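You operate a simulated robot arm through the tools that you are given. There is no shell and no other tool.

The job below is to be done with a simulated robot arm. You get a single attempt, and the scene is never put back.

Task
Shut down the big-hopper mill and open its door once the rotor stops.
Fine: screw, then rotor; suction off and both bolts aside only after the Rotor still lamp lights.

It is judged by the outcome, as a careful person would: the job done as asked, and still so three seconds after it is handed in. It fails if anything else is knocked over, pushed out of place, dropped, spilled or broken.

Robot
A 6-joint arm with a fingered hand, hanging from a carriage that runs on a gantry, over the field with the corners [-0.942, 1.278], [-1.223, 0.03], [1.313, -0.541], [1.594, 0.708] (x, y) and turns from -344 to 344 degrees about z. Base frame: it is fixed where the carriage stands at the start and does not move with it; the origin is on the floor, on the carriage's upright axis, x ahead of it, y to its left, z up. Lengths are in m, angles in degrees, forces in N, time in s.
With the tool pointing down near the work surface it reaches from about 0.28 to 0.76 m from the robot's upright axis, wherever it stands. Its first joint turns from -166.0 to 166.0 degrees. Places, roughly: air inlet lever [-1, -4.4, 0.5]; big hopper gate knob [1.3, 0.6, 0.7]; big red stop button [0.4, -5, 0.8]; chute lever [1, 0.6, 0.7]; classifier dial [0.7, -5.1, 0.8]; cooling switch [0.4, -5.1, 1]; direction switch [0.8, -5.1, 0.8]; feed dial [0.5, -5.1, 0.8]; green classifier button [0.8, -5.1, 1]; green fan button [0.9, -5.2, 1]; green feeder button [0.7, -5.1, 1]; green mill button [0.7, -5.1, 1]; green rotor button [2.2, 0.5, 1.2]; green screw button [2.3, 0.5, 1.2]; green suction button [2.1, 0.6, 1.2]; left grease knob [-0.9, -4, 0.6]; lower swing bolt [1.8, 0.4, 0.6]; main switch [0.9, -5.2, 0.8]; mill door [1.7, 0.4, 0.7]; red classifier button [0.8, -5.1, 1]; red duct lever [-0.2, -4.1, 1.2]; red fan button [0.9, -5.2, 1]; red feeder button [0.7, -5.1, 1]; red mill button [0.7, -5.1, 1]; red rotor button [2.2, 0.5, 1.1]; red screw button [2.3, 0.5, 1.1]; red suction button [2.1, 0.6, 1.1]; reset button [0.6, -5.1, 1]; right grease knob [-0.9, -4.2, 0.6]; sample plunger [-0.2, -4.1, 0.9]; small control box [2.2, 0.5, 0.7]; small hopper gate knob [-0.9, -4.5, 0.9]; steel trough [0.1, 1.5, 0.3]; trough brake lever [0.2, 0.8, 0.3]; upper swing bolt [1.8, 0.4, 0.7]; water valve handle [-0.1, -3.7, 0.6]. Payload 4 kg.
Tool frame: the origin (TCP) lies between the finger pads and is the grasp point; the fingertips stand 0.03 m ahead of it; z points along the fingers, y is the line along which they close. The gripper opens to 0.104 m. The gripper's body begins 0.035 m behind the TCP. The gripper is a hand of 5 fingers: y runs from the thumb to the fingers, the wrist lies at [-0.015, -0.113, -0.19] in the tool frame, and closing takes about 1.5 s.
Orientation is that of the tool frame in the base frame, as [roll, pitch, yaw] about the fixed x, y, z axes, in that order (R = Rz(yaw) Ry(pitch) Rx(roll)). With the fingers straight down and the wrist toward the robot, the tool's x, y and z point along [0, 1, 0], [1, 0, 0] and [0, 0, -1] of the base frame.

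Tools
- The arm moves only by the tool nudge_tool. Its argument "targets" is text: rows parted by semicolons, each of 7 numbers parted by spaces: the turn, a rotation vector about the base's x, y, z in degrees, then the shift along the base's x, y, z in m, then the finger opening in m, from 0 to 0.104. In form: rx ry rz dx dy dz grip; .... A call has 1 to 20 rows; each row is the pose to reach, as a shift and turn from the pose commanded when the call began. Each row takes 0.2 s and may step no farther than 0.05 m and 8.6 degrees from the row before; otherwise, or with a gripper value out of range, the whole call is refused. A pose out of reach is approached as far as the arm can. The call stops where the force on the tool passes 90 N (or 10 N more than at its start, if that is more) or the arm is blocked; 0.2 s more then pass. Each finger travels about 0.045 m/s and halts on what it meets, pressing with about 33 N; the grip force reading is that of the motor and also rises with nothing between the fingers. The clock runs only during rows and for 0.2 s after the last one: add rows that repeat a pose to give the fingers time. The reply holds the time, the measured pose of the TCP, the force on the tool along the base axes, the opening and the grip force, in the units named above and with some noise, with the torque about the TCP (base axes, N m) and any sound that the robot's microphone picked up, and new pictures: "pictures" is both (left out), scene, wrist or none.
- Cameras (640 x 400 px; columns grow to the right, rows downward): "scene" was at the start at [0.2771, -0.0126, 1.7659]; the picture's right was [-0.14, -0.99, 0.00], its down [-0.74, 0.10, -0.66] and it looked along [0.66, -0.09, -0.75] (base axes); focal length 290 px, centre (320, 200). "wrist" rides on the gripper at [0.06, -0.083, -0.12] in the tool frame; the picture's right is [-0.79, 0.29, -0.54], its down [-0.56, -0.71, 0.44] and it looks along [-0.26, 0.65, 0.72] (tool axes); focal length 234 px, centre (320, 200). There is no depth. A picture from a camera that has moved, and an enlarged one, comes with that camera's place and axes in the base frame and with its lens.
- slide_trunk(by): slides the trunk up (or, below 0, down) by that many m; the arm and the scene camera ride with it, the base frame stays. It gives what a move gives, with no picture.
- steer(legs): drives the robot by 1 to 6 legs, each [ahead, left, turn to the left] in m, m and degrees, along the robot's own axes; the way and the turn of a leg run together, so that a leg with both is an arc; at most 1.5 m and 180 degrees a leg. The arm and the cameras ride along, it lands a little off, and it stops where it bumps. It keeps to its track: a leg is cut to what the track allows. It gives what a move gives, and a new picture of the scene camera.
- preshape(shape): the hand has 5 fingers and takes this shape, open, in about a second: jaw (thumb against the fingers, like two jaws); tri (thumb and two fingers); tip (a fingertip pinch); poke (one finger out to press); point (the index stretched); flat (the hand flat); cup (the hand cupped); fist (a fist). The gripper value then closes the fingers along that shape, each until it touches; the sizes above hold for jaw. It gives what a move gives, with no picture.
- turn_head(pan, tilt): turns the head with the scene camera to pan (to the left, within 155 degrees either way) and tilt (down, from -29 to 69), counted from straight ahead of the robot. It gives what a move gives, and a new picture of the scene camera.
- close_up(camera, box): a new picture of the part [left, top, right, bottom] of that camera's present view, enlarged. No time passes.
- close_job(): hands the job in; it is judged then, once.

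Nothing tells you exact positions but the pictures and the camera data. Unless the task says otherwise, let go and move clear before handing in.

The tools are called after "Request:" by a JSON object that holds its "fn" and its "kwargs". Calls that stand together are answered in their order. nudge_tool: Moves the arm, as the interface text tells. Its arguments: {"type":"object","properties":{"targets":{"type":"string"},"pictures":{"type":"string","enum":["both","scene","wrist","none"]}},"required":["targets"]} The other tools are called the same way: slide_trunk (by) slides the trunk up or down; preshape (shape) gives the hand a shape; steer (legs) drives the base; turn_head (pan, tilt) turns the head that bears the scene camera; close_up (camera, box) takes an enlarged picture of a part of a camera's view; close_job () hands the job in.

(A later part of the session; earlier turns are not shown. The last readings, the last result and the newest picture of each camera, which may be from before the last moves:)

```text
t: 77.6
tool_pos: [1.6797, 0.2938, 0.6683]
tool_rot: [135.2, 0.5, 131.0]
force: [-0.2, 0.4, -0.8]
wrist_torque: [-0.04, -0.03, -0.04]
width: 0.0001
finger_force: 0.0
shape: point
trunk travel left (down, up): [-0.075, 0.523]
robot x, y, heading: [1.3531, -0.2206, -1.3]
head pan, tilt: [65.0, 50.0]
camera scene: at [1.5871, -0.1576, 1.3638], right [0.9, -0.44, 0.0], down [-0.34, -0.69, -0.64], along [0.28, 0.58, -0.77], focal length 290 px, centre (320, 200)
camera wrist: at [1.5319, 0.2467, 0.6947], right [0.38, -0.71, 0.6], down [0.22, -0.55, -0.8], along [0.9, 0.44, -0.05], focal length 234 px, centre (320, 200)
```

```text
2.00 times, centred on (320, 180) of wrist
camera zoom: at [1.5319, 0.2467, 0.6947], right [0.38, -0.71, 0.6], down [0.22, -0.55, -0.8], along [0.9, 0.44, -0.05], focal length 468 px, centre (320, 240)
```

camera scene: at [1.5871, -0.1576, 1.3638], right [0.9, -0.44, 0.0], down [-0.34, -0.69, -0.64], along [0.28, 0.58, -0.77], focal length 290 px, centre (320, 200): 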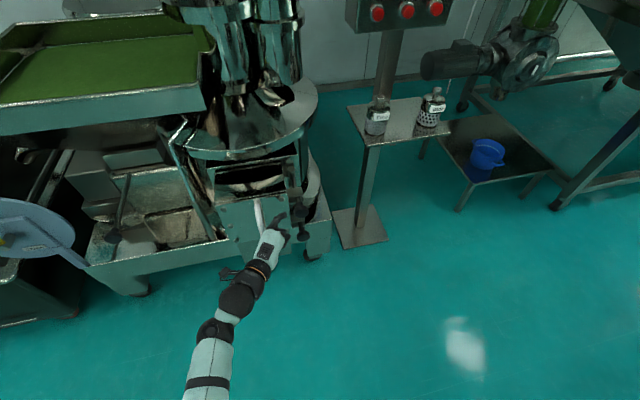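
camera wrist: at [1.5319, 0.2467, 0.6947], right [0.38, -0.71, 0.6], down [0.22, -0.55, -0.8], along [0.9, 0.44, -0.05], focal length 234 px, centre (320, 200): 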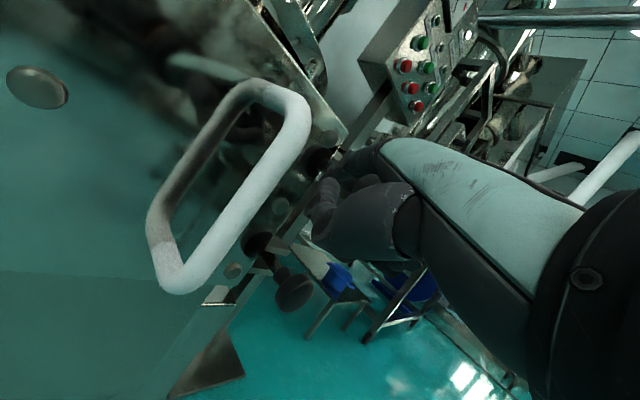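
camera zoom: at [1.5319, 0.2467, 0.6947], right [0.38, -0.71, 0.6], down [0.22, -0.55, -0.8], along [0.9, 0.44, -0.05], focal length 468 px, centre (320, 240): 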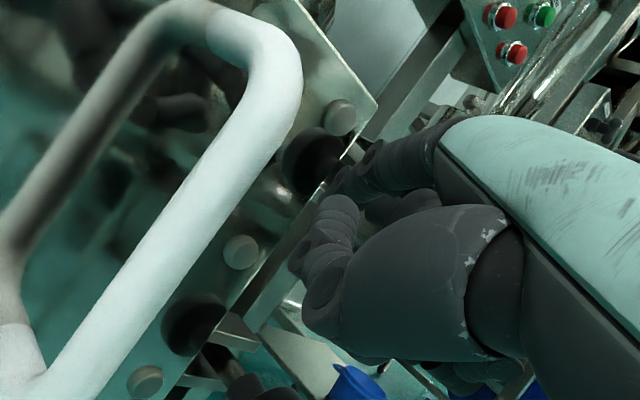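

The index finger sits between the handle and the upper knob, clear of both. I'll push the knob to the right, starting gently and watching the force.

Request:
{"fn": "nudge_tool", "kwargs": {"targets": "0 0 0 0.0175 -0.005 0 0.104; 0 0 0 0.0347 -0.0099 0 0.104; 0 0 0 0.054 -0.0138 0 0.104"}}

Request:
{"fn": "close_up", "kwargs": {"camera": "scene", "box": [200, 170, 360, 290]}}

```text
t: 78.4
tool_pos: [1.7346, 0.2775, 0.6688]
tool_rot: [135.3, 0.5, 131.0]
force: [-1.1, 0.4, 0.3]
wrist_torque: [-0.05, 0.0, 0.02]
width: 0.0961
finger_force: 0.0
shape: point
trunk travel left (down, up): [-0.075, 0.523]
robot x, y, heading: [1.3538, -0.2229, -1.0]
head pan, tilt: [65.0, 50.0]
camera scene: at [1.5872, -0.1586, 1.3637], right [0.9, -0.44, 0.0], down [-0.34, -0.69, -0.64], along [0.28, 0.58, -0.77], focal length 290 px, centre (320, 200)
camera wrist: at [1.5857, 0.2304, 0.695], right [0.38, -0.71, 0.6], down [0.22, -0.56, -0.8], along [0.9, 0.44, -0.05], focal length 234 px, centre (320, 200)
```

scene: 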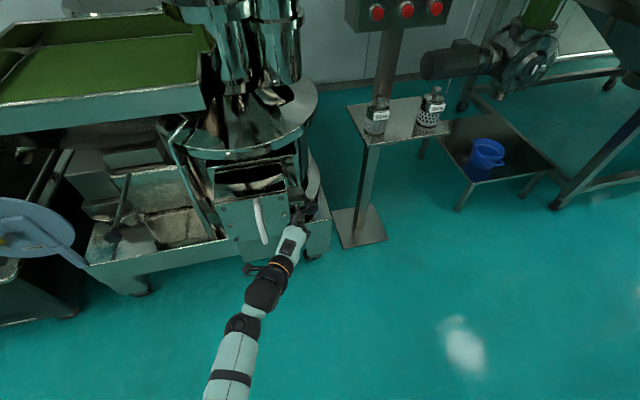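
wrist: 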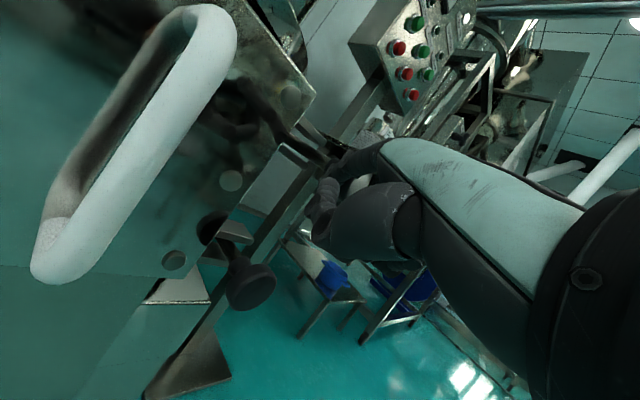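

```text
3.33 times, centred on (280, 230) of scene
camera zoom: at [1.5872, -0.1586, 1.3637], right [0.9, -0.44, 0.0], down [-0.34, -0.69, -0.64], along [0.28, 0.58, -0.77], focal length 967 px, centre (453, 100)
```

zoom: 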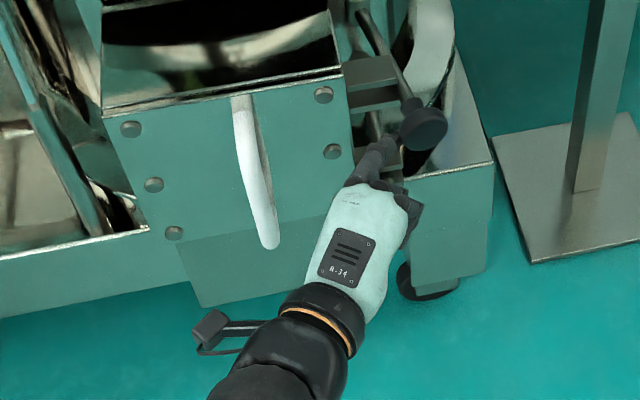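

It swings freely. I'll continue along the arc.

Request:
{"fn": "nudge_tool", "kwargs": {"targets": "0 0 0 0.028 -0.004 0 0.104; 0 0 0 0.0549 -0.0077 0 0.104; 0 0 0 0.0882 -0.0008 0 0.104; 0 0 0 0.1175 0.0109 0 0.104"}}

Request:
{"fn": "close_up", "kwargs": {"camera": "scene", "box": [220, 170, 380, 290]}}

```text
t: 79.4
tool_pos: [1.8539, 0.2907, 0.6691]
tool_rot: [135.2, 0.6, 130.9]
force: [-0.5, 0.5, 0.9]
wrist_torque: [0.01, 0.0, -0.01]
width: 0.096
finger_force: 0.1
shape: point
trunk travel left (down, up): [-0.075, 0.523]
robot x, y, heading: [1.3549, -0.2255, -1.1]
head pan, tilt: [65.0, 50.0]
camera scene: at [1.5876, -0.1581, 1.3639], right [0.9, -0.44, 0.0], down [-0.34, -0.69, -0.64], along [0.28, 0.58, -0.77], focal length 290 px, centre (320, 200)
camera wrist: at [1.7048, 0.2428, 0.6961], right [0.38, -0.71, 0.6], down [0.22, -0.55, -0.8], along [0.9, 0.44, -0.05], focal length 234 px, centre (320, 200)
```

scene: 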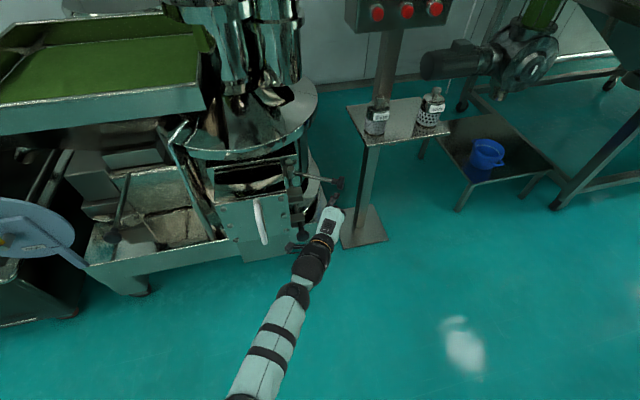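
wrist: 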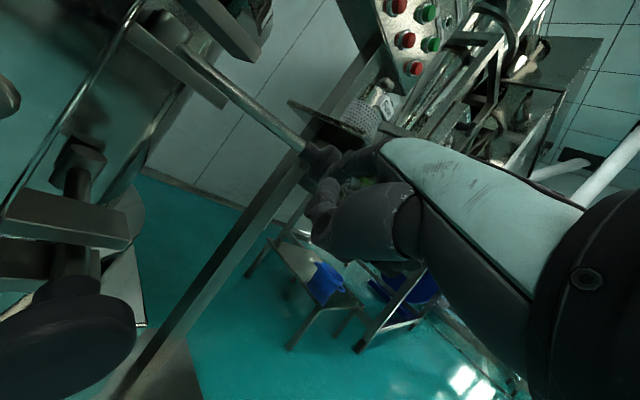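

```text
3.33 times, centred on (300, 230) of scene
camera zoom: at [1.5876, -0.1581, 1.3639], right [0.9, -0.44, 0.0], down [-0.34, -0.69, -0.64], along [0.28, 0.58, -0.77], focal length 967 px, centre (387, 100)
```

zoom: 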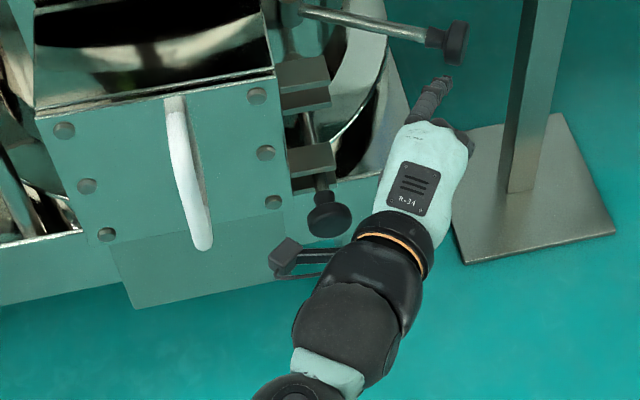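

The upper bolt is swung aside by about 75–80°. I'll retreat from it, lower the trunk, and shift the carriage slightly closer for the lower bolt.

Request:
{"fn": "nudge_tool", "kwargs": {"targets": "0 0 0 -0.012 -0.045 0 0.104; 0 0 0 -0.024 -0.09 0 0.104; 0 0 0 -0.036 -0.135 0 0.104; 0 0 0 -0.075 -0.16 0 0.104; 0 0 0 -0.12 -0.17 0 0.104", "pictures": "none"}}

Request:
{"fn": "slide_trunk", "kwargs": {"by": -0.07}}

Request:
{"fn": "turn_head", "kwargs": {"pan": 65, "tilt": 45}}

```text
t: 80.6
tool_pos: [1.7275, 0.1168, 0.6699]
tool_rot: [135.4, 0.7, 130.9]
force: [-0.7, -0.5, -0.9]
wrist_torque: [-0.01, -0.01, 0.01]
width: 0.096
finger_force: 0.2
shape: point
trunk travel left (down, up): [-0.075, 0.523]
robot x, y, heading: [1.3553, -0.221, -1.1]
head pan, tilt: [65.0, 50.0]
```

```text
t: 81.7
tool_pos: [1.7308, 0.1177, 0.5996]
tool_rot: [135.2, 0.6, 130.8]
force: [0.0, 0.0, 0.2]
wrist_torque: [-0.02, 0.02, 0.0]
width: 0.0958
finger_force: 0.0
shape: point
trunk travel left (down, up): [-0.005, 0.593]
robot x, y, heading: [1.3549, -0.219, -1.1]
head pan, tilt: [65.0, 50.0]
```

```text
t: 82.4
tool_pos: [1.7287, 0.1184, 0.5988]
tool_rot: [135.4, 0.6, 131.0]
force: [0.4, 0.2, 0.5]
wrist_torque: [0.0, -0.02, 0.01]
width: 0.096
finger_force: 0.0
shape: point
trunk travel left (down, up): [-0.005, 0.593]
robot x, y, heading: [1.3553, -0.227, -1.2]
head pan, tilt: [65.0, 45.0]
camera scene: at [1.5887, -0.1547, 1.3005], right [0.9, -0.44, 0.0], down [-0.31, -0.64, -0.71], along [0.31, 0.63, -0.71], focal length 290 px, centre (320, 200)
```

scene: 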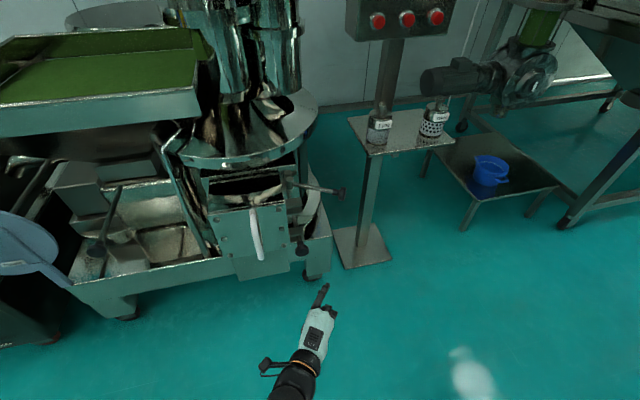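

Request:
{"fn": "nudge_tool", "kwargs": {"targets": "0 0 0 -0.023 -0.005 -0.019 0.104; 0 0 0 -0.046 -0.01 -0.038 0.104; 0 0 0 -0.07 -0.015 -0.058 0.104", "pictures": "none"}}

Request:
{"fn": "steer", "kwargs": {"legs": [[0, 0.07, 0]]}}

Request:
{"fn": "close_up", "kwargs": {"camera": "scene", "box": [180, 150, 380, 300]}}

```text
t: 83.2
tool_pos: [1.6611, 0.1041, 0.5417]
tool_rot: [135.3, 0.6, 131.0]
force: [-0.8, -0.1, 0.0]
wrist_torque: [0.04, 0.01, 0.01]
width: 0.096
finger_force: 0.0
shape: point
trunk travel left (down, up): [-0.005, 0.593]
robot x, y, heading: [1.3536, -0.2265, -1.0]
head pan, tilt: [65.0, 45.0]
```

```text
t: 84.2
tool_pos: [1.6627, 0.1776, 0.5411]
tool_rot: [135.3, 0.6, 130.8]
force: [-0.6, 0.1, -0.2]
wrist_torque: [-0.02, -0.03, -0.04]
width: 0.0962
finger_force: 0.0
shape: point
trunk travel left (down, up): [-0.005, 0.593]
robot x, y, heading: [1.3553, -0.153, -1.0]
head pan, tilt: [65.0, 45.0]
camera scene: at [1.59, -0.0835, 1.3006], right [0.9, -0.44, 0.0], down [-0.31, -0.63, -0.71], along [0.31, 0.64, -0.71], focal length 290 px, centre (320, 200)
```

scene: 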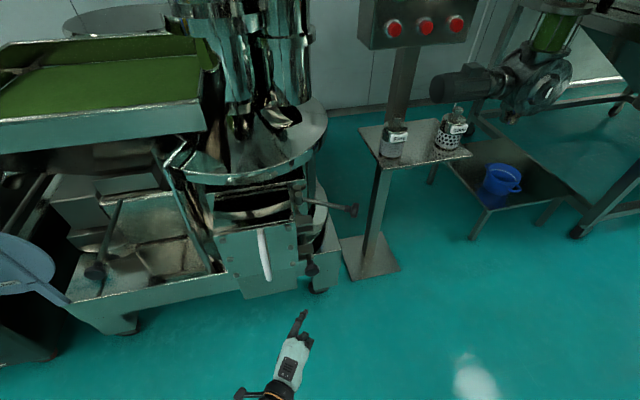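

```text
2.67 times, centred on (280, 225) of scene
camera zoom: at [1.59, -0.0835, 1.3006], right [0.9, -0.44, 0.0], down [-0.31, -0.63, -0.71], along [0.31, 0.64, -0.71], focal length 774 px, centre (427, 133)
```

zoom: 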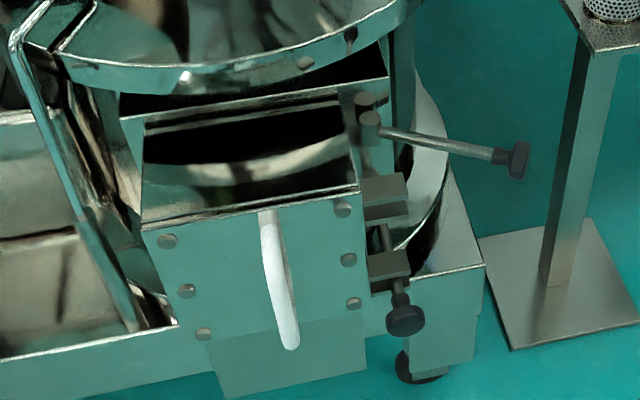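

Request:
{"fn": "nudge_tool", "kwargs": {"targets": "0 0 0 -0.002 0.032 0 0.104; 0 0 0 0.0045 0.062 0 0.104; 0 0 0 0.0105 0.09 0 0.104; 0 0 0 0.0168 0.1164 0 0.104"}}

Request:
{"fn": "close_up", "kwargs": {"camera": "scene", "box": [200, 190, 360, 310]}}

```text
t: 85.2
tool_pos: [1.6805, 0.2949, 0.5436]
tool_rot: [135.3, 0.5, 131.2]
force: [0.2, -0.4, 0.2]
wrist_torque: [-0.02, 0.02, 0.0]
width: 0.0959
finger_force: 0.0
shape: point
trunk travel left (down, up): [-0.005, 0.593]
robot x, y, heading: [1.3602, -0.1542, -1.3]
head pan, tilt: [65.0, 45.0]
camera scene: at [1.5902, -0.0834, 1.3007], right [0.9, -0.44, 0.0], down [-0.31, -0.63, -0.71], along [0.31, 0.64, -0.71], focal length 290 px, centre (320, 200)
camera wrist: at [1.532, 0.2474, 0.5686], right [0.38, -0.71, 0.6], down [0.22, -0.55, -0.8], along [0.9, 0.44, -0.05], focal length 234 px, centre (320, 200)
```

scene: 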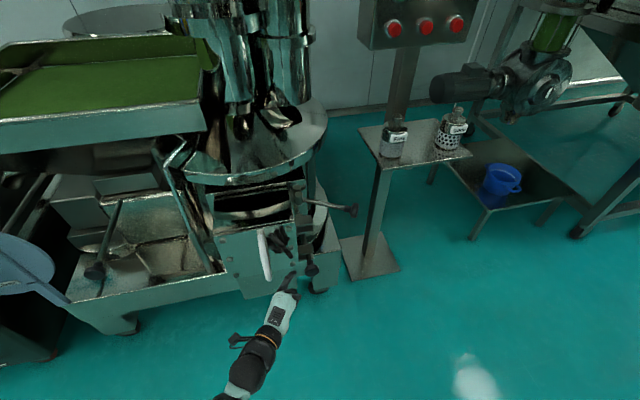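
wrist: 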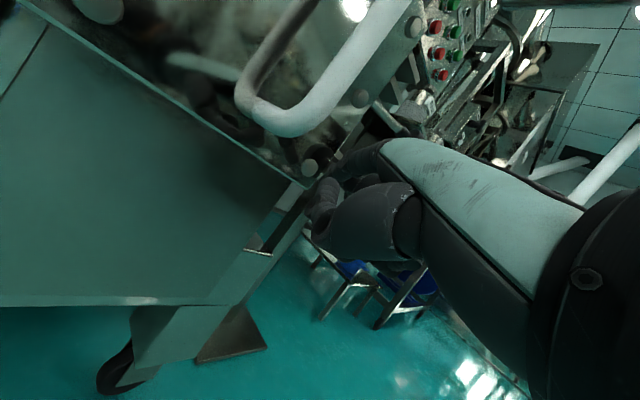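

```text
3.33 times, centred on (280, 250) of scene
camera zoom: at [1.5902, -0.0834, 1.3007], right [0.9, -0.44, 0.0], down [-0.31, -0.63, -0.71], along [0.31, 0.64, -0.71], focal length 967 px, centre (453, 33)
```

zoom: 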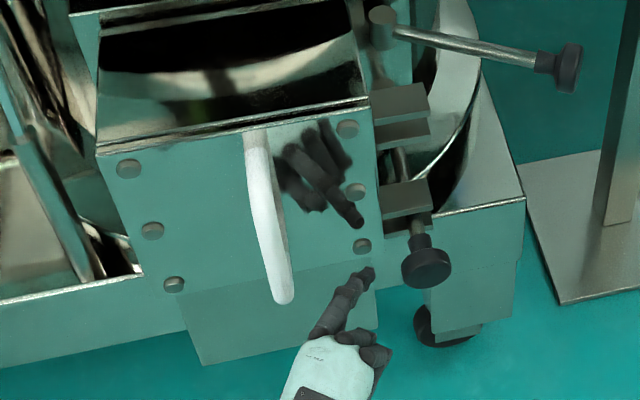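

Request:
{"fn": "nudge_tool", "kwargs": {"targets": "0 0 0 0.0175 -0.005 0 0.104; 0 0 0 0.0347 -0.0099 0 0.104; 0 0 0 0.054 -0.0138 0 0.104; 0 0 0 0.082 -0.0178 0 0.104; 0 0 0 0.1089 -0.0215 0 0.104", "pictures": "wrist"}}

Request:
{"fn": "close_up", "kwargs": {"camera": "scene", "box": [220, 190, 380, 310]}}

```text
t: 86.4
tool_pos: [1.7913, 0.2693, 0.5395]
tool_rot: [135.3, 0.6, 131.0]
force: [0.0, -0.2, -0.5]
wrist_torque: [-0.01, -0.02, 0.03]
width: 0.096
finger_force: 0.1
shape: point
trunk travel left (down, up): [-0.005, 0.593]
robot x, y, heading: [1.3568, -0.1527, -0.9]
head pan, tilt: [65.0, 45.0]
camera wrist: at [1.6417, 0.2224, 0.5653], right [0.38, -0.71, 0.6], down [0.22, -0.56, -0.8], along [0.9, 0.44, -0.05], focal length 234 px, centre (320, 200)
```

wrist: 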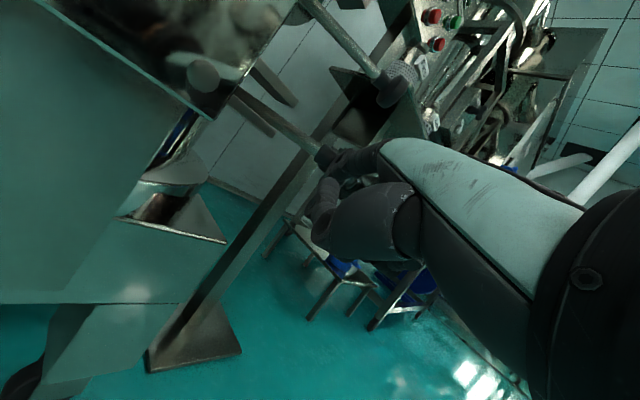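

```text
3.33 times, centred on (300, 250) of scene
camera zoom: at [1.5907, -0.0843, 1.3007], right [0.9, -0.44, 0.0], down [-0.31, -0.64, -0.71], along [0.31, 0.64, -0.71], focal length 967 px, centre (387, 33)
```

zoom: 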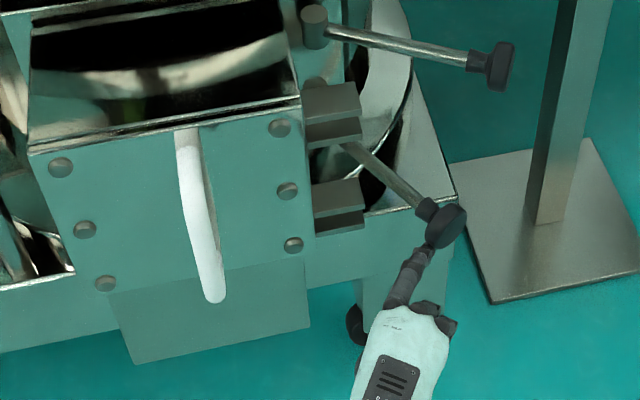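

Both bolts are moving aside well. I'll continue the arc for the lower one.

Request:
{"fn": "nudge_tool", "kwargs": {"targets": "0 0 0 0.0333 0.0069 0 0.104; 0 0 0 0.0626 0.0186 0 0.104; 0 0 0 0.08 0.032 0 0.104; 0 0 0 0.087 0.045 0 0.104", "pictures": "wrist"}}

Request:
{"fn": "close_up", "kwargs": {"camera": "scene", "box": [220, 170, 380, 290]}}

```text
t: 87.4
tool_pos: [1.8735, 0.3115, 0.539]
tool_rot: [135.5, 0.7, 130.9]
force: [-4.1, -6.8, -2.0]
wrist_torque: [0.19, -0.07, -0.05]
width: 0.096
finger_force: 0.0
shape: point
trunk travel left (down, up): [-0.005, 0.593]
robot x, y, heading: [1.3558, -0.1512, -1.1]
head pan, tilt: [65.0, 45.0]
camera wrist: at [1.7258, 0.2646, 0.5652], right [0.38, -0.71, 0.6], down [0.22, -0.56, -0.8], along [0.9, 0.44, -0.06], focal length 234 px, centre (320, 200)
```

wrist: 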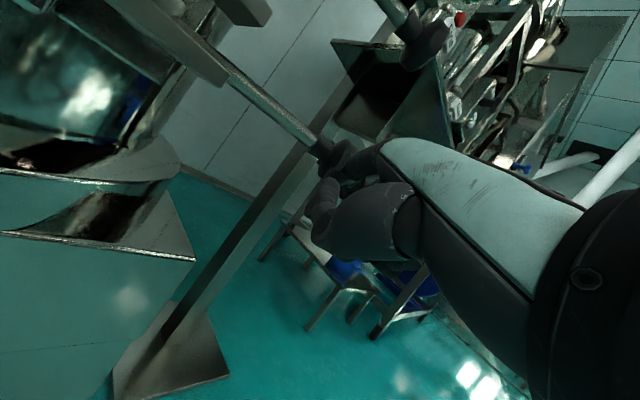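

```text
3.33 times, centred on (300, 230) of scene
camera zoom: at [1.5892, -0.0858, 1.3002], right [0.9, -0.44, 0.0], down [-0.31, -0.64, -0.71], along [0.31, 0.63, -0.71], focal length 967 px, centre (387, 100)
```

zoom: 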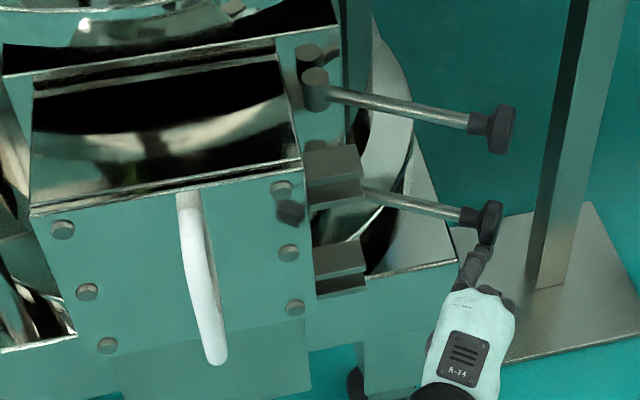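

The lower bolt is aside too. I'll retreat the hand into the aisle and look at the door from several angles to understand the hinge and handle.

Request:
{"fn": "nudge_tool", "kwargs": {"targets": "0 0 0 -0.01 -0.045 0 0.104; 0 0 0 -0.02 -0.09 0 0.104; 0 0 0 -0.03 -0.135 0.01 0.104; 0 0 0 -0.035 -0.18 0.03 0.104; 0 0 0 -0.02 -0.21 0.06 0.104", "pictures": "wrist"}}

Request:
{"fn": "turn_head", "kwargs": {"pan": 62, "tilt": 52}}

Request:
{"fn": "close_up", "kwargs": {"camera": "scene", "box": [220, 100, 400, 240]}}

```text
t: 88.6
tool_pos: [1.8576, 0.107, 0.6004]
tool_rot: [135.2, 0.6, 131.1]
force: [0.4, 0.0, 0.9]
wrist_torque: [-0.04, 0.02, 0.04]
width: 0.096
finger_force: 0.0
shape: point
trunk travel left (down, up): [-0.005, 0.593]
robot x, y, heading: [1.3575, -0.1524, -0.8]
head pan, tilt: [65.0, 45.0]
camera wrist: at [1.7085, 0.059, 0.6274], right [0.38, -0.71, 0.6], down [0.23, -0.56, -0.8], along [0.9, 0.44, -0.05], focal length 234 px, centre (320, 200)
```

wrist: 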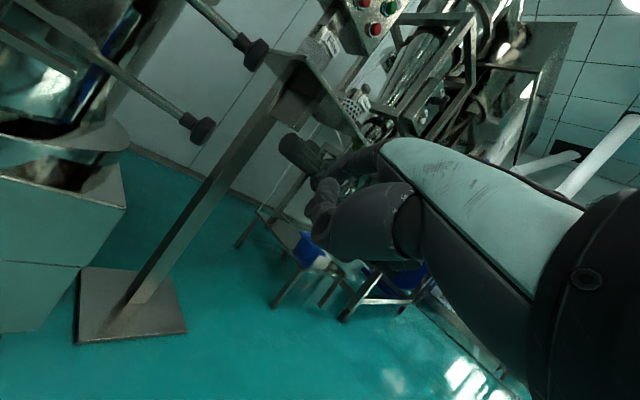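

```text
t: 89.3
tool_pos: [1.8538, 0.1074, 0.6012]
tool_rot: [135.3, 0.6, 131.0]
force: [-0.1, -0.2, 0.3]
wrist_torque: [0.03, 0.01, -0.01]
width: 0.0959
finger_force: 0.0
shape: point
trunk travel left (down, up): [-0.005, 0.593]
robot x, y, heading: [1.3536, -0.152, -1.0]
head pan, tilt: [62.0, 52.0]
camera scene: at [1.5907, -0.0915, 1.291], right [0.87, -0.49, 0.0], down [-0.38, -0.69, -0.62], along [0.3, 0.54, -0.79], focal length 290 px, centre (320, 200)
```

scene: 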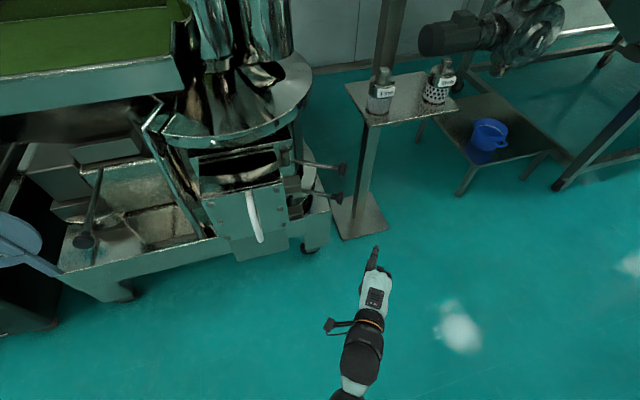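

```text
2.86 times, centred on (310, 170) of scene
camera zoom: at [1.5907, -0.0915, 1.291], right [0.87, -0.49, 0.0], down [-0.38, -0.69, -0.62], along [0.3, 0.54, -0.79], focal length 829 px, centre (349, 286)
```

zoom: 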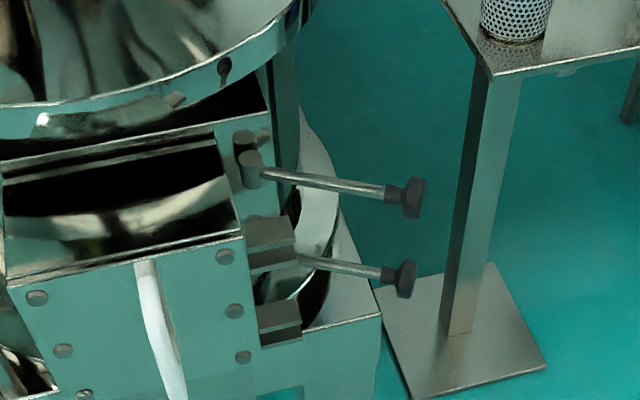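

Request:
{"fn": "close_up", "kwargs": {"camera": "scene", "box": [130, 110, 310, 260]}}

Request:
{"fn": "close_up", "kwargs": {"camera": "scene", "box": [270, 130, 350, 200]}}

```text
2.67 times, centred on (220, 185) of scene
camera zoom: at [1.5907, -0.0915, 1.291], right [0.87, -0.49, 0.0], down [-0.38, -0.69, -0.62], along [0.3, 0.54, -0.79], focal length 774 px, centre (587, 240)
```

zoom: 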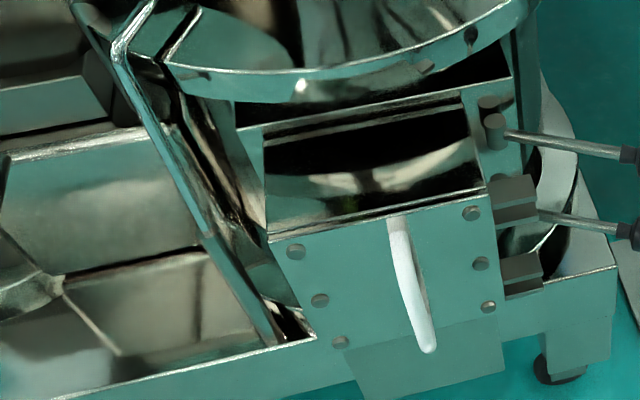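

```text
5.71 times, centred on (310, 165) of scene
camera zoom: at [1.5907, -0.0915, 1.291], right [0.87, -0.49, 0.0], down [-0.38, -0.69, -0.62], along [0.3, 0.54, -0.79], focal length 1658 px, centre (377, 400)
```

zoom: 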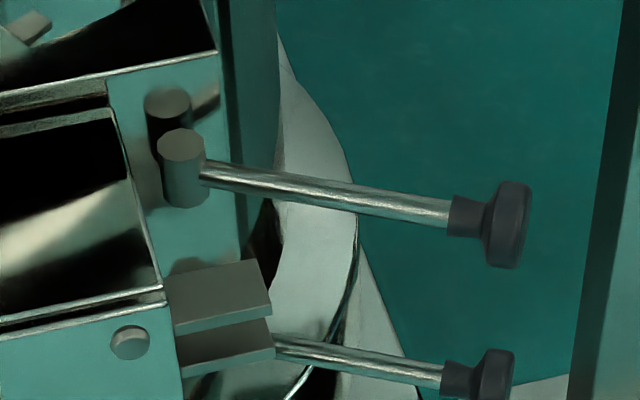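

The upper bolt's slot is a two-plate fork on the door's right edge (x ≈ 1.743–1.79, y ≈ 0.357–0.385, z ≈ 0.70–0.74). That makes a good grip for pulling the door with the fingers above and behind and the thumb below. I'll reposition the carriage, open the hand as a jaw and orient it toward the fork.

Request:
{"fn": "steer", "kwargs": {"legs": [[-0.1, 0.02, 0]]}}

Request:
{"fn": "preshape", "kwargs": {"shape": "jaw"}}

Request:
{"fn": "nudge_tool", "kwargs": {"targets": "0 0 7.3 -0.01 -0.01 0.03 0.104; 0 0 14.6 -0.02 -0.02 0.06 0.104; 0 0 21.8 -0.03 -0.03 0.09 0.104; 0 0 29 -0.04 -0.04 0.12 0.104", "pictures": "none"}}

Request:
{"fn": "nudge_tool", "kwargs": {"targets": "7.2 -2.6 0 0 0 0 0.104; 14.4 -5.2 0 0 0 0 0.104"}}

```text
t: 90.4
tool_pos: [1.7578, 0.1293, 0.6007]
tool_rot: [135.2, 0.5, 131.1]
force: [0.6, -0.3, -0.4]
wrist_torque: [-0.04, -0.03, 0.0]
width: 0.0961
finger_force: 0.0
shape: point
trunk travel left (down, up): [-0.005, 0.593]
robot x, y, heading: [1.2618, -0.1309, -1.1]
head pan, tilt: [62.0, 52.0]
camera scene: at [1.4937, -0.07, 1.2909], right [0.87, -0.49, 0.0], down [-0.38, -0.69, -0.62], along [0.3, 0.54, -0.79], focal length 290 px, centre (320, 200)
```

scene: 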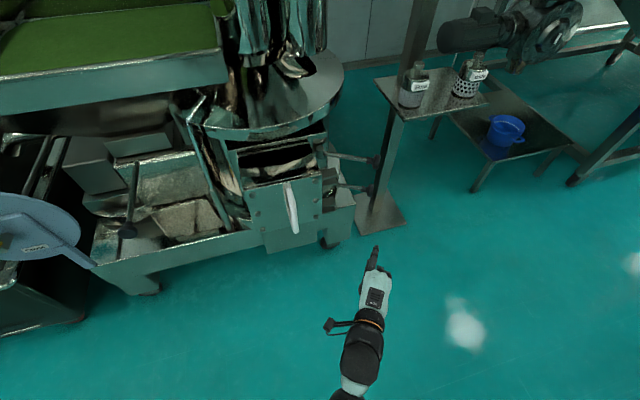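

```text
t: 91.3
tool_pos: [1.7582, 0.1278, 0.6012]
tool_rot: [135.4, 0.6, 130.9]
force: [0.8, -0.3, -0.4]
wrist_torque: [-0.04, -0.01, -0.02]
width: 0.1038
finger_force: 0.0
shape: jaw
trunk travel left (down, up): [-0.005, 0.593]
robot x, y, heading: [1.2591, -0.1297, -1.2]
head pan, tilt: [62.0, 52.0]
```

```text
t: 92.3
tool_pos: [1.7195, 0.0883, 0.72]
tool_rot: [135.3, 0.6, 160.2]
force: [-0.7, -0.1, 0.4]
wrist_torque: [0.01, 0.0, 0.01]
width: 0.104
finger_force: 0.1
shape: jaw
trunk travel left (down, up): [-0.005, 0.593]
robot x, y, heading: [1.2602, -0.1304, -1.2]
head pan, tilt: [62.0, 52.0]
```

```text
t: 92.9
tool_pos: [1.7189, 0.0886, 0.7209]
tool_rot: [119.9, 0.5, 159.9]
force: [0.2, -0.5, -0.7]
wrist_torque: [-0.01, -0.04, -0.01]
width: 0.1038
finger_force: 0.0
shape: jaw
trunk travel left (down, up): [-0.005, 0.593]
robot x, y, heading: [1.2602, -0.1275, -0.8]
head pan, tilt: [62.0, 52.0]
camera scene: at [1.4941, -0.0701, 1.291], right [0.87, -0.49, 0.0], down [-0.38, -0.69, -0.62], along [0.3, 0.54, -0.79], focal length 290 px, centre (320, 200)
camera wrist: at [1.6112, -0.0258, 0.7077], right [0.62, -0.58, 0.53], down [0.54, -0.17, -0.82], along [0.57, 0.8, 0.2], focal length 234 px, centre (320, 200)
```

scene: 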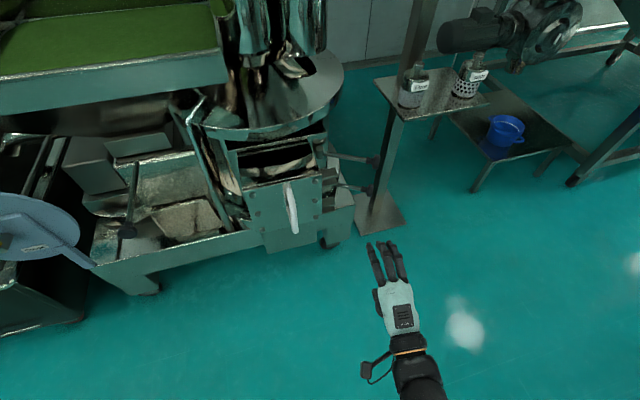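
wrist: 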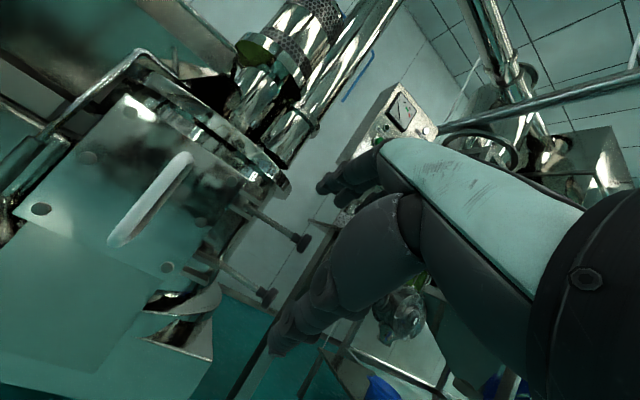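

Request:
{"fn": "close_up", "kwargs": {"camera": "scene", "box": [290, 140, 390, 210]}}

Request:
{"fn": "close_up", "kwargs": {"camera": "wrist", "box": [180, 160, 320, 310]}}

Request:
{"fn": "close_up", "kwargs": {"camera": "scene", "box": [340, 230, 440, 330]}}

```text
5.71 times, centred on (340, 175) of scene
camera zoom: at [1.4941, -0.0701, 1.291], right [0.87, -0.49, 0.0], down [-0.38, -0.69, -0.62], along [0.3, 0.54, -0.79], focal length 1658 px, centre (206, 343)
```

zoom: 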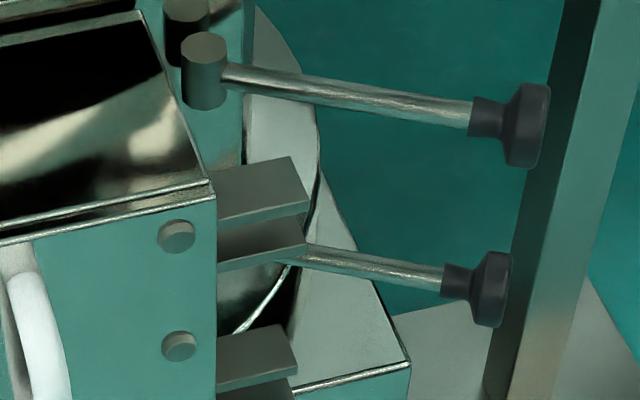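

```text
2.67 times, centred on (250, 235) of wrist
camera zoom: at [1.6112, -0.0258, 0.7077], right [0.62, -0.58, 0.53], down [0.54, -0.17, -0.82], along [0.57, 0.8, 0.2], focal length 624 px, centre (507, 107)
```

zoom: 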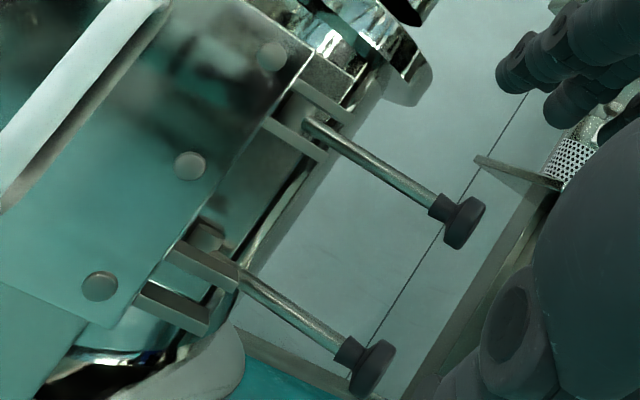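

```text
4.00 times, centred on (390, 280) of scene
camera zoom: at [1.4941, -0.0701, 1.291], right [0.87, -0.49, 0.0], down [-0.38, -0.69, -0.62], along [0.3, 0.54, -0.79], focal length 1161 px, centre (40, -120)
```

zoom: 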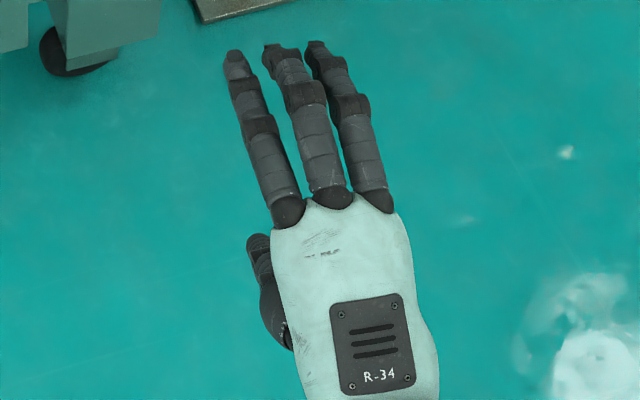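

The fork plates read z ≈ 0.70–0.735 at x ≈ 1.745–1.787. I'll move to a pre-grasp about 10 cm in front of the fork and check alignment.

Request:
{"fn": "nudge_tool", "kwargs": {"targets": "0 0 0 0.007 0.045 0 0.104; 0 0 0 0.015 0.09 0.001 0.104; 0 0 0 0.022 0.135 0.002 0.104; 0 0 0 0.029 0.18 0.003 0.104"}}

Request:
{"fn": "close_up", "kwargs": {"camera": "scene", "box": [290, 130, 410, 220]}}

Request:
{"fn": "close_up", "kwargs": {"camera": "wrist", "box": [180, 120, 380, 320]}}

```text
t: 93.9
tool_pos: [1.748, 0.2726, 0.7249]
tool_rot: [120.0, 0.5, 159.7]
force: [-0.4, -0.6, -0.6]
wrist_torque: [-0.05, 0.0, 0.01]
width: 0.104
finger_force: 0.0
shape: jaw
trunk travel left (down, up): [-0.005, 0.593]
robot x, y, heading: [1.2609, -0.1283, -1.1]
head pan, tilt: [62.0, 52.0]
camera scene: at [1.4946, -0.0693, 1.2911], right [0.87, -0.49, 0.0], down [-0.38, -0.69, -0.62], along [0.3, 0.54, -0.79], focal length 290 px, centre (320, 200)
camera wrist: at [1.6405, 0.1581, 0.7122], right [0.62, -0.58, 0.53], down [0.54, -0.17, -0.82], along [0.57, 0.8, 0.2], focal length 234 px, centre (320, 200)
```

scene: 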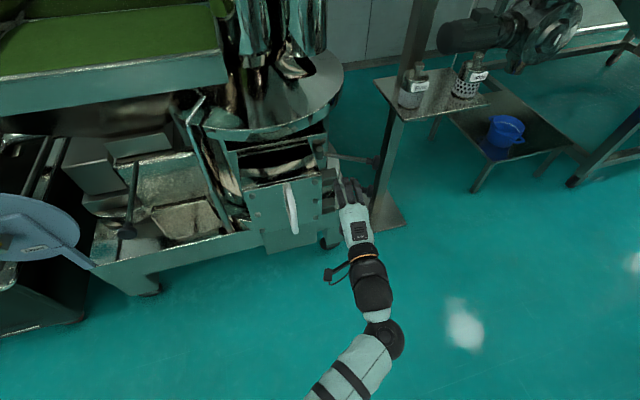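
wrist: 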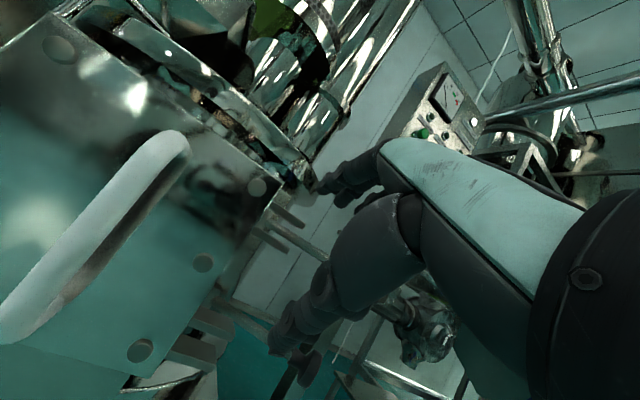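

```text
4.44 times, centred on (350, 175) of scene
camera zoom: at [1.4946, -0.0693, 1.2911], right [0.87, -0.49, 0.0], down [-0.38, -0.69, -0.62], along [0.3, 0.54, -0.79], focal length 1290 px, centre (187, 311)
```

zoom: 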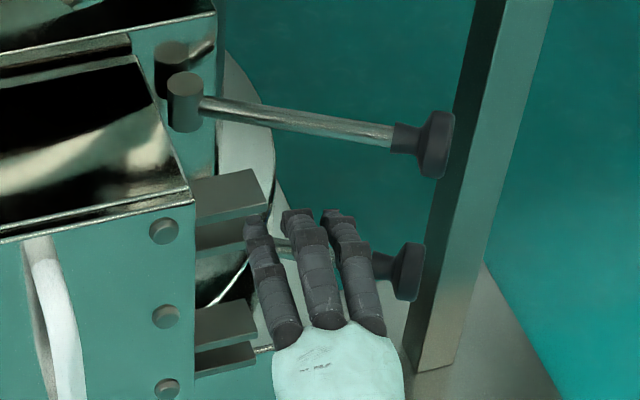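

```text
2.00 times, centred on (280, 220) of wrist
camera zoom: at [1.6405, 0.1581, 0.7122], right [0.62, -0.58, 0.53], down [0.54, -0.17, -0.82], along [0.57, 0.8, 0.2], focal length 468 px, centre (400, 160)
```

zoom: 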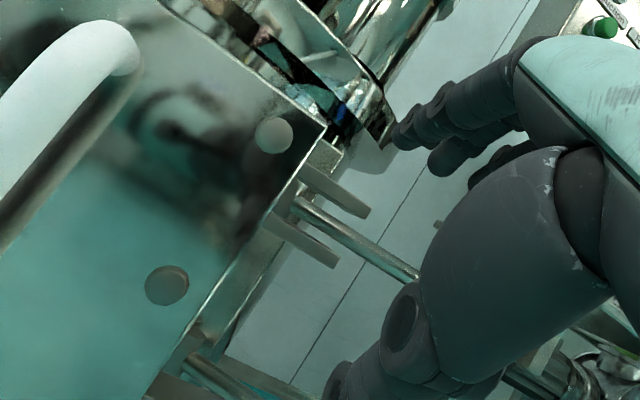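

Request:
{"fn": "nudge_tool", "kwargs": {"targets": "0 0 0 0.0077 0.034 0 0.104; 0 0 0 0.0147 0.066 0 0.104; 0 0 0 0.0215 0.097 -0.002 0.104"}}

Request:
{"fn": "close_up", "kwargs": {"camera": "scene", "box": [290, 130, 410, 220]}}

Request:
{"fn": "close_up", "kwargs": {"camera": "wrist", "box": [180, 120, 380, 320]}}

```text
t: 94.7
tool_pos: [1.7711, 0.3688, 0.7222]
tool_rot: [119.9, 0.5, 160.0]
force: [0.2, 0.3, 0.5]
wrist_torque: [0.01, 0.03, 0.03]
width: 0.1036
finger_force: 0.0
shape: jaw
trunk travel left (down, up): [-0.005, 0.593]
robot x, y, heading: [1.2592, -0.1284, -1.3]
head pan, tilt: [62.0, 52.0]
camera scene: at [1.4948, -0.0691, 1.2912], right [0.87, -0.49, 0.0], down [-0.38, -0.69, -0.62], along [0.3, 0.54, -0.79], focal length 290 px, centre (320, 200)
camera wrist: at [1.6633, 0.2544, 0.7087], right [0.62, -0.58, 0.53], down [0.54, -0.17, -0.82], along [0.57, 0.8, 0.2], focal length 234 px, centre (320, 200)
```

scene: 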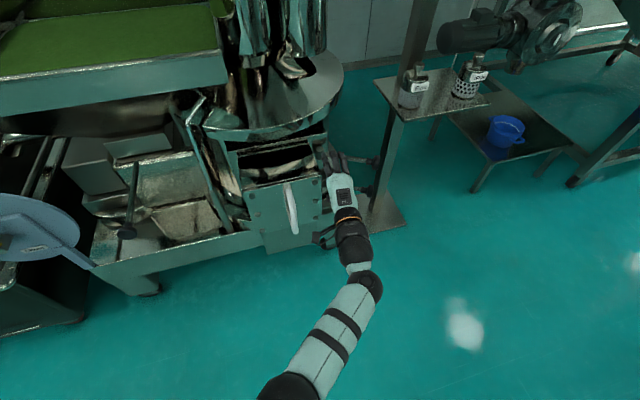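
wrist: 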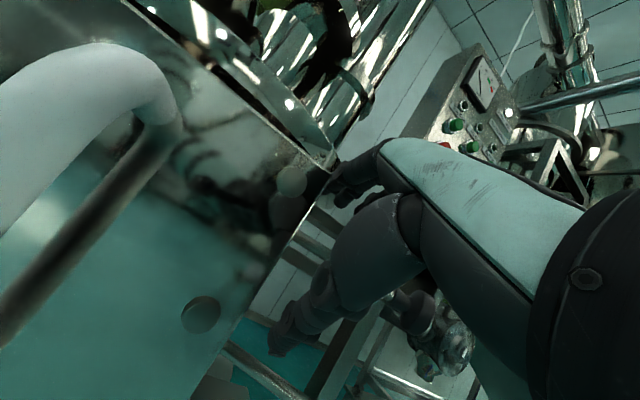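

```text
4.44 times, centred on (350, 175) of scene
camera zoom: at [1.4948, -0.0691, 1.2912], right [0.87, -0.49, 0.0], down [-0.38, -0.69, -0.62], along [0.3, 0.54, -0.79], focal length 1290 px, centre (187, 311)
```

zoom: 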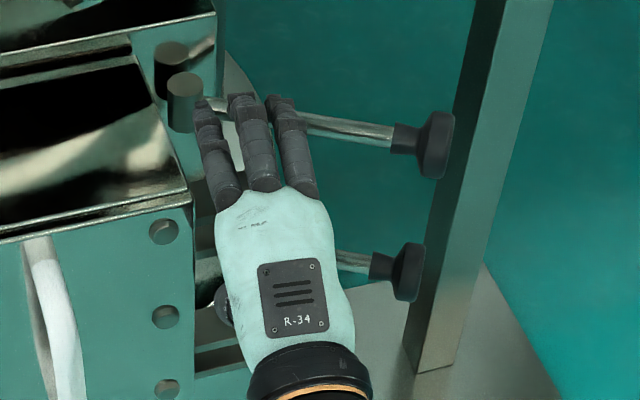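

```text
2.00 times, centred on (280, 220) of wrist
camera zoom: at [1.6633, 0.2544, 0.7087], right [0.62, -0.58, 0.53], down [0.54, -0.17, -0.82], along [0.57, 0.8, 0.2], focal length 468 px, centre (400, 160)
```

zoom: 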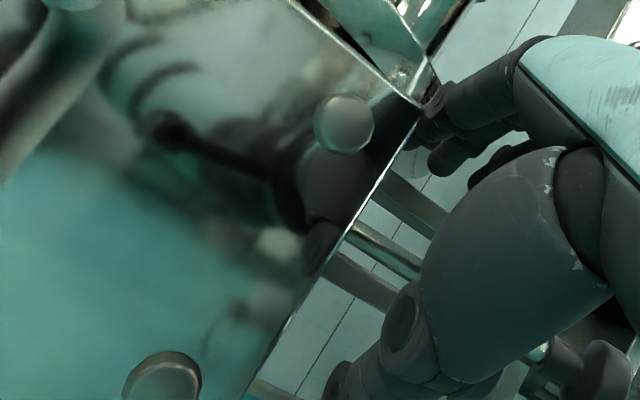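

The fingers are over the fork and the thumb is below it, with no contact yet. I'll close on it.

Request:
{"fn": "nudge_tool", "kwargs": {"targets": "0 0 0 0 0 0 0.08; 0 0 0 0 0 0 0.06; 0 0 0 0 0 0 0.04; 0 0 0 0 0 0 0.03; 0 0 0 0 0 0 0.02; 0 0 0 0 0 0 0.02; 0 0 0 0 0 0 0.02"}}

Request:
{"fn": "close_up", "kwargs": {"camera": "scene", "box": [290, 130, 410, 220]}}

Request:
{"fn": "close_up", "kwargs": {"camera": "wrist", "box": [180, 120, 380, 320]}}

```text
t: 96.3
tool_pos: [1.7706, 0.367, 0.722]
tool_rot: [119.9, 0.5, 159.9]
force: [-0.2, -0.3, 1.2]
wrist_torque: [0.0, 0.04, -0.01]
width: 0.0203
finger_force: 0.2
shape: jaw
trunk travel left (down, up): [-0.005, 0.593]
robot x, y, heading: [1.2572, -0.1274, -1.2]
head pan, tilt: [62.0, 52.0]
camera scene: at [1.4943, -0.0702, 1.291], right [0.87, -0.49, 0.0], down [-0.38, -0.69, -0.62], along [0.3, 0.54, -0.79], focal length 290 px, centre (320, 200)
camera wrist: at [1.6626, 0.2521, 0.708], right [0.62, -0.58, 0.53], down [0.54, -0.17, -0.82], along [0.57, 0.8, 0.2], focal length 234 px, centre (320, 200)
```

scene: 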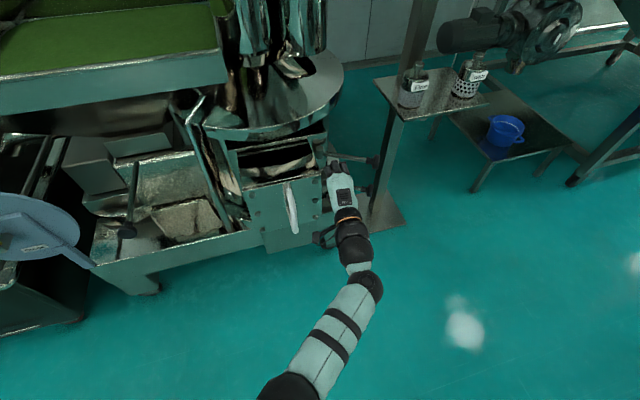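
wrist: 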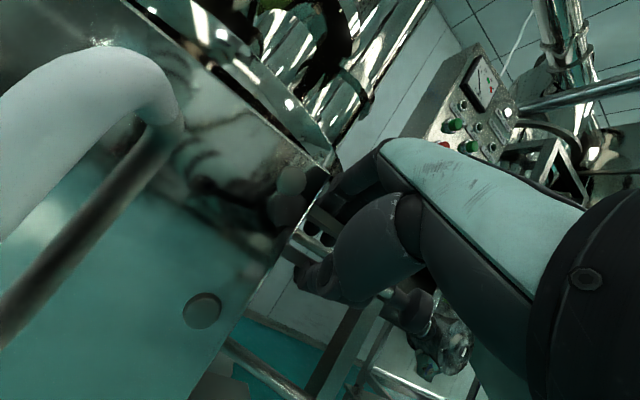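

```text
4.44 times, centred on (350, 175) of scene
camera zoom: at [1.4943, -0.0702, 1.291], right [0.87, -0.49, 0.0], down [-0.38, -0.69, -0.62], along [0.3, 0.54, -0.79], focal length 1290 px, centre (187, 311)
```

zoom: 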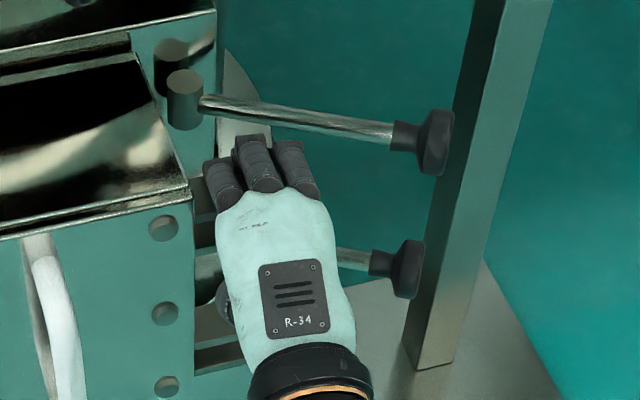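

```text
2.00 times, centred on (280, 220) of wrist
camera zoom: at [1.6626, 0.2521, 0.708], right [0.62, -0.58, 0.53], down [0.54, -0.17, -0.82], along [0.57, 0.8, 0.2], focal length 468 px, centre (400, 160)
```

zoom: 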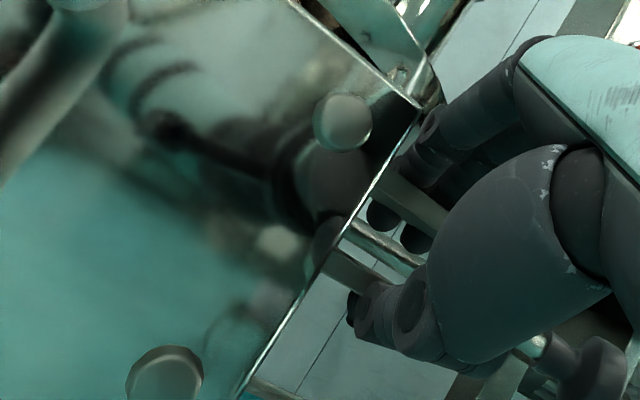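

The fingertips have hooked behind the fork with the thumb below. I'll tighten the grip and pull the door open a few degrees along the expected arc, checking the force.

Request:
{"fn": "nudge_tool", "kwargs": {"targets": "0 0 0 0 0 0 0.01; 0 0 0 0 0 0 0; 0 0 0 0 0 0 0; 0 0 -2.5 -0.006 -0.0087 0 0; 0 0 -5 -0.0125 -0.0169 0 0"}}

Request:
{"fn": "close_up", "kwargs": {"camera": "scene", "box": [230, 110, 390, 230]}}

```text
t: 97.5
tool_pos: [1.755, 0.3489, 0.7218]
tool_rot: [120.0, 0.5, 154.7]
force: [0.0, 0.0, -0.1]
wrist_torque: [0.01, -0.01, 0.02]
width: 0.0001
finger_force: 33.3
shape: jaw
trunk travel left (down, up): [-0.005, 0.593]
robot x, y, heading: [1.2561, -0.1292, -1.2]
head pan, tilt: [62.0, 52.0]
camera scene: at [1.4939, -0.0703, 1.2909], right [0.87, -0.49, 0.0], down [-0.38, -0.69, -0.62], along [0.3, 0.54, -0.79], focal length 290 px, centre (320, 200)
camera wrist: at [1.6388, 0.2438, 0.7095], right [0.57, -0.63, 0.53], down [0.52, -0.22, -0.82], along [0.63, 0.75, 0.2], focal length 234 px, centre (320, 200)
```

scene: 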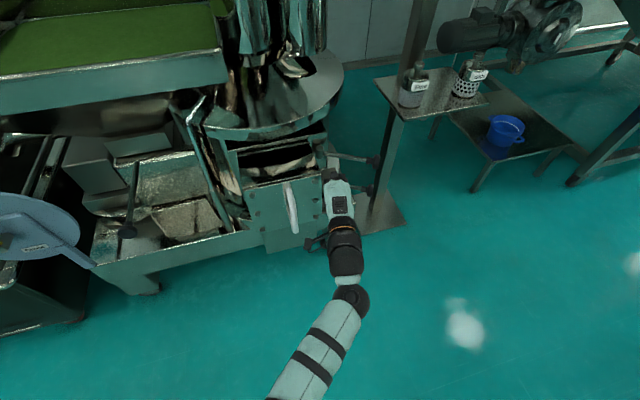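
wrist: 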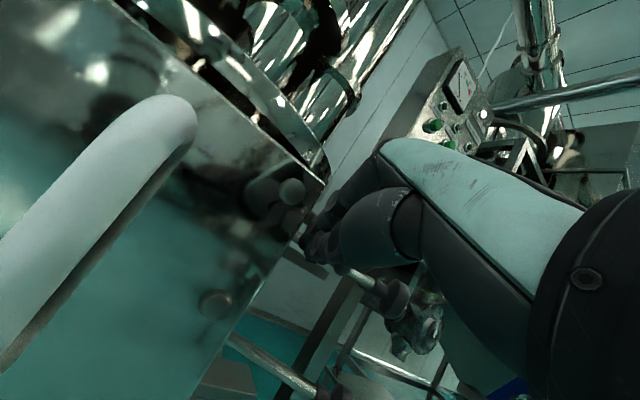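

```text
3.33 times, centred on (310, 170) of scene
camera zoom: at [1.4939, -0.0703, 1.2909], right [0.87, -0.49, 0.0], down [-0.38, -0.69, -0.62], along [0.3, 0.54, -0.79], focal length 967 px, centre (353, 300)
```

zoom: 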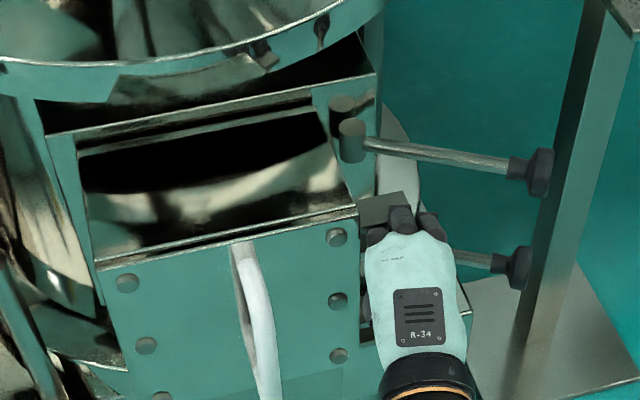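

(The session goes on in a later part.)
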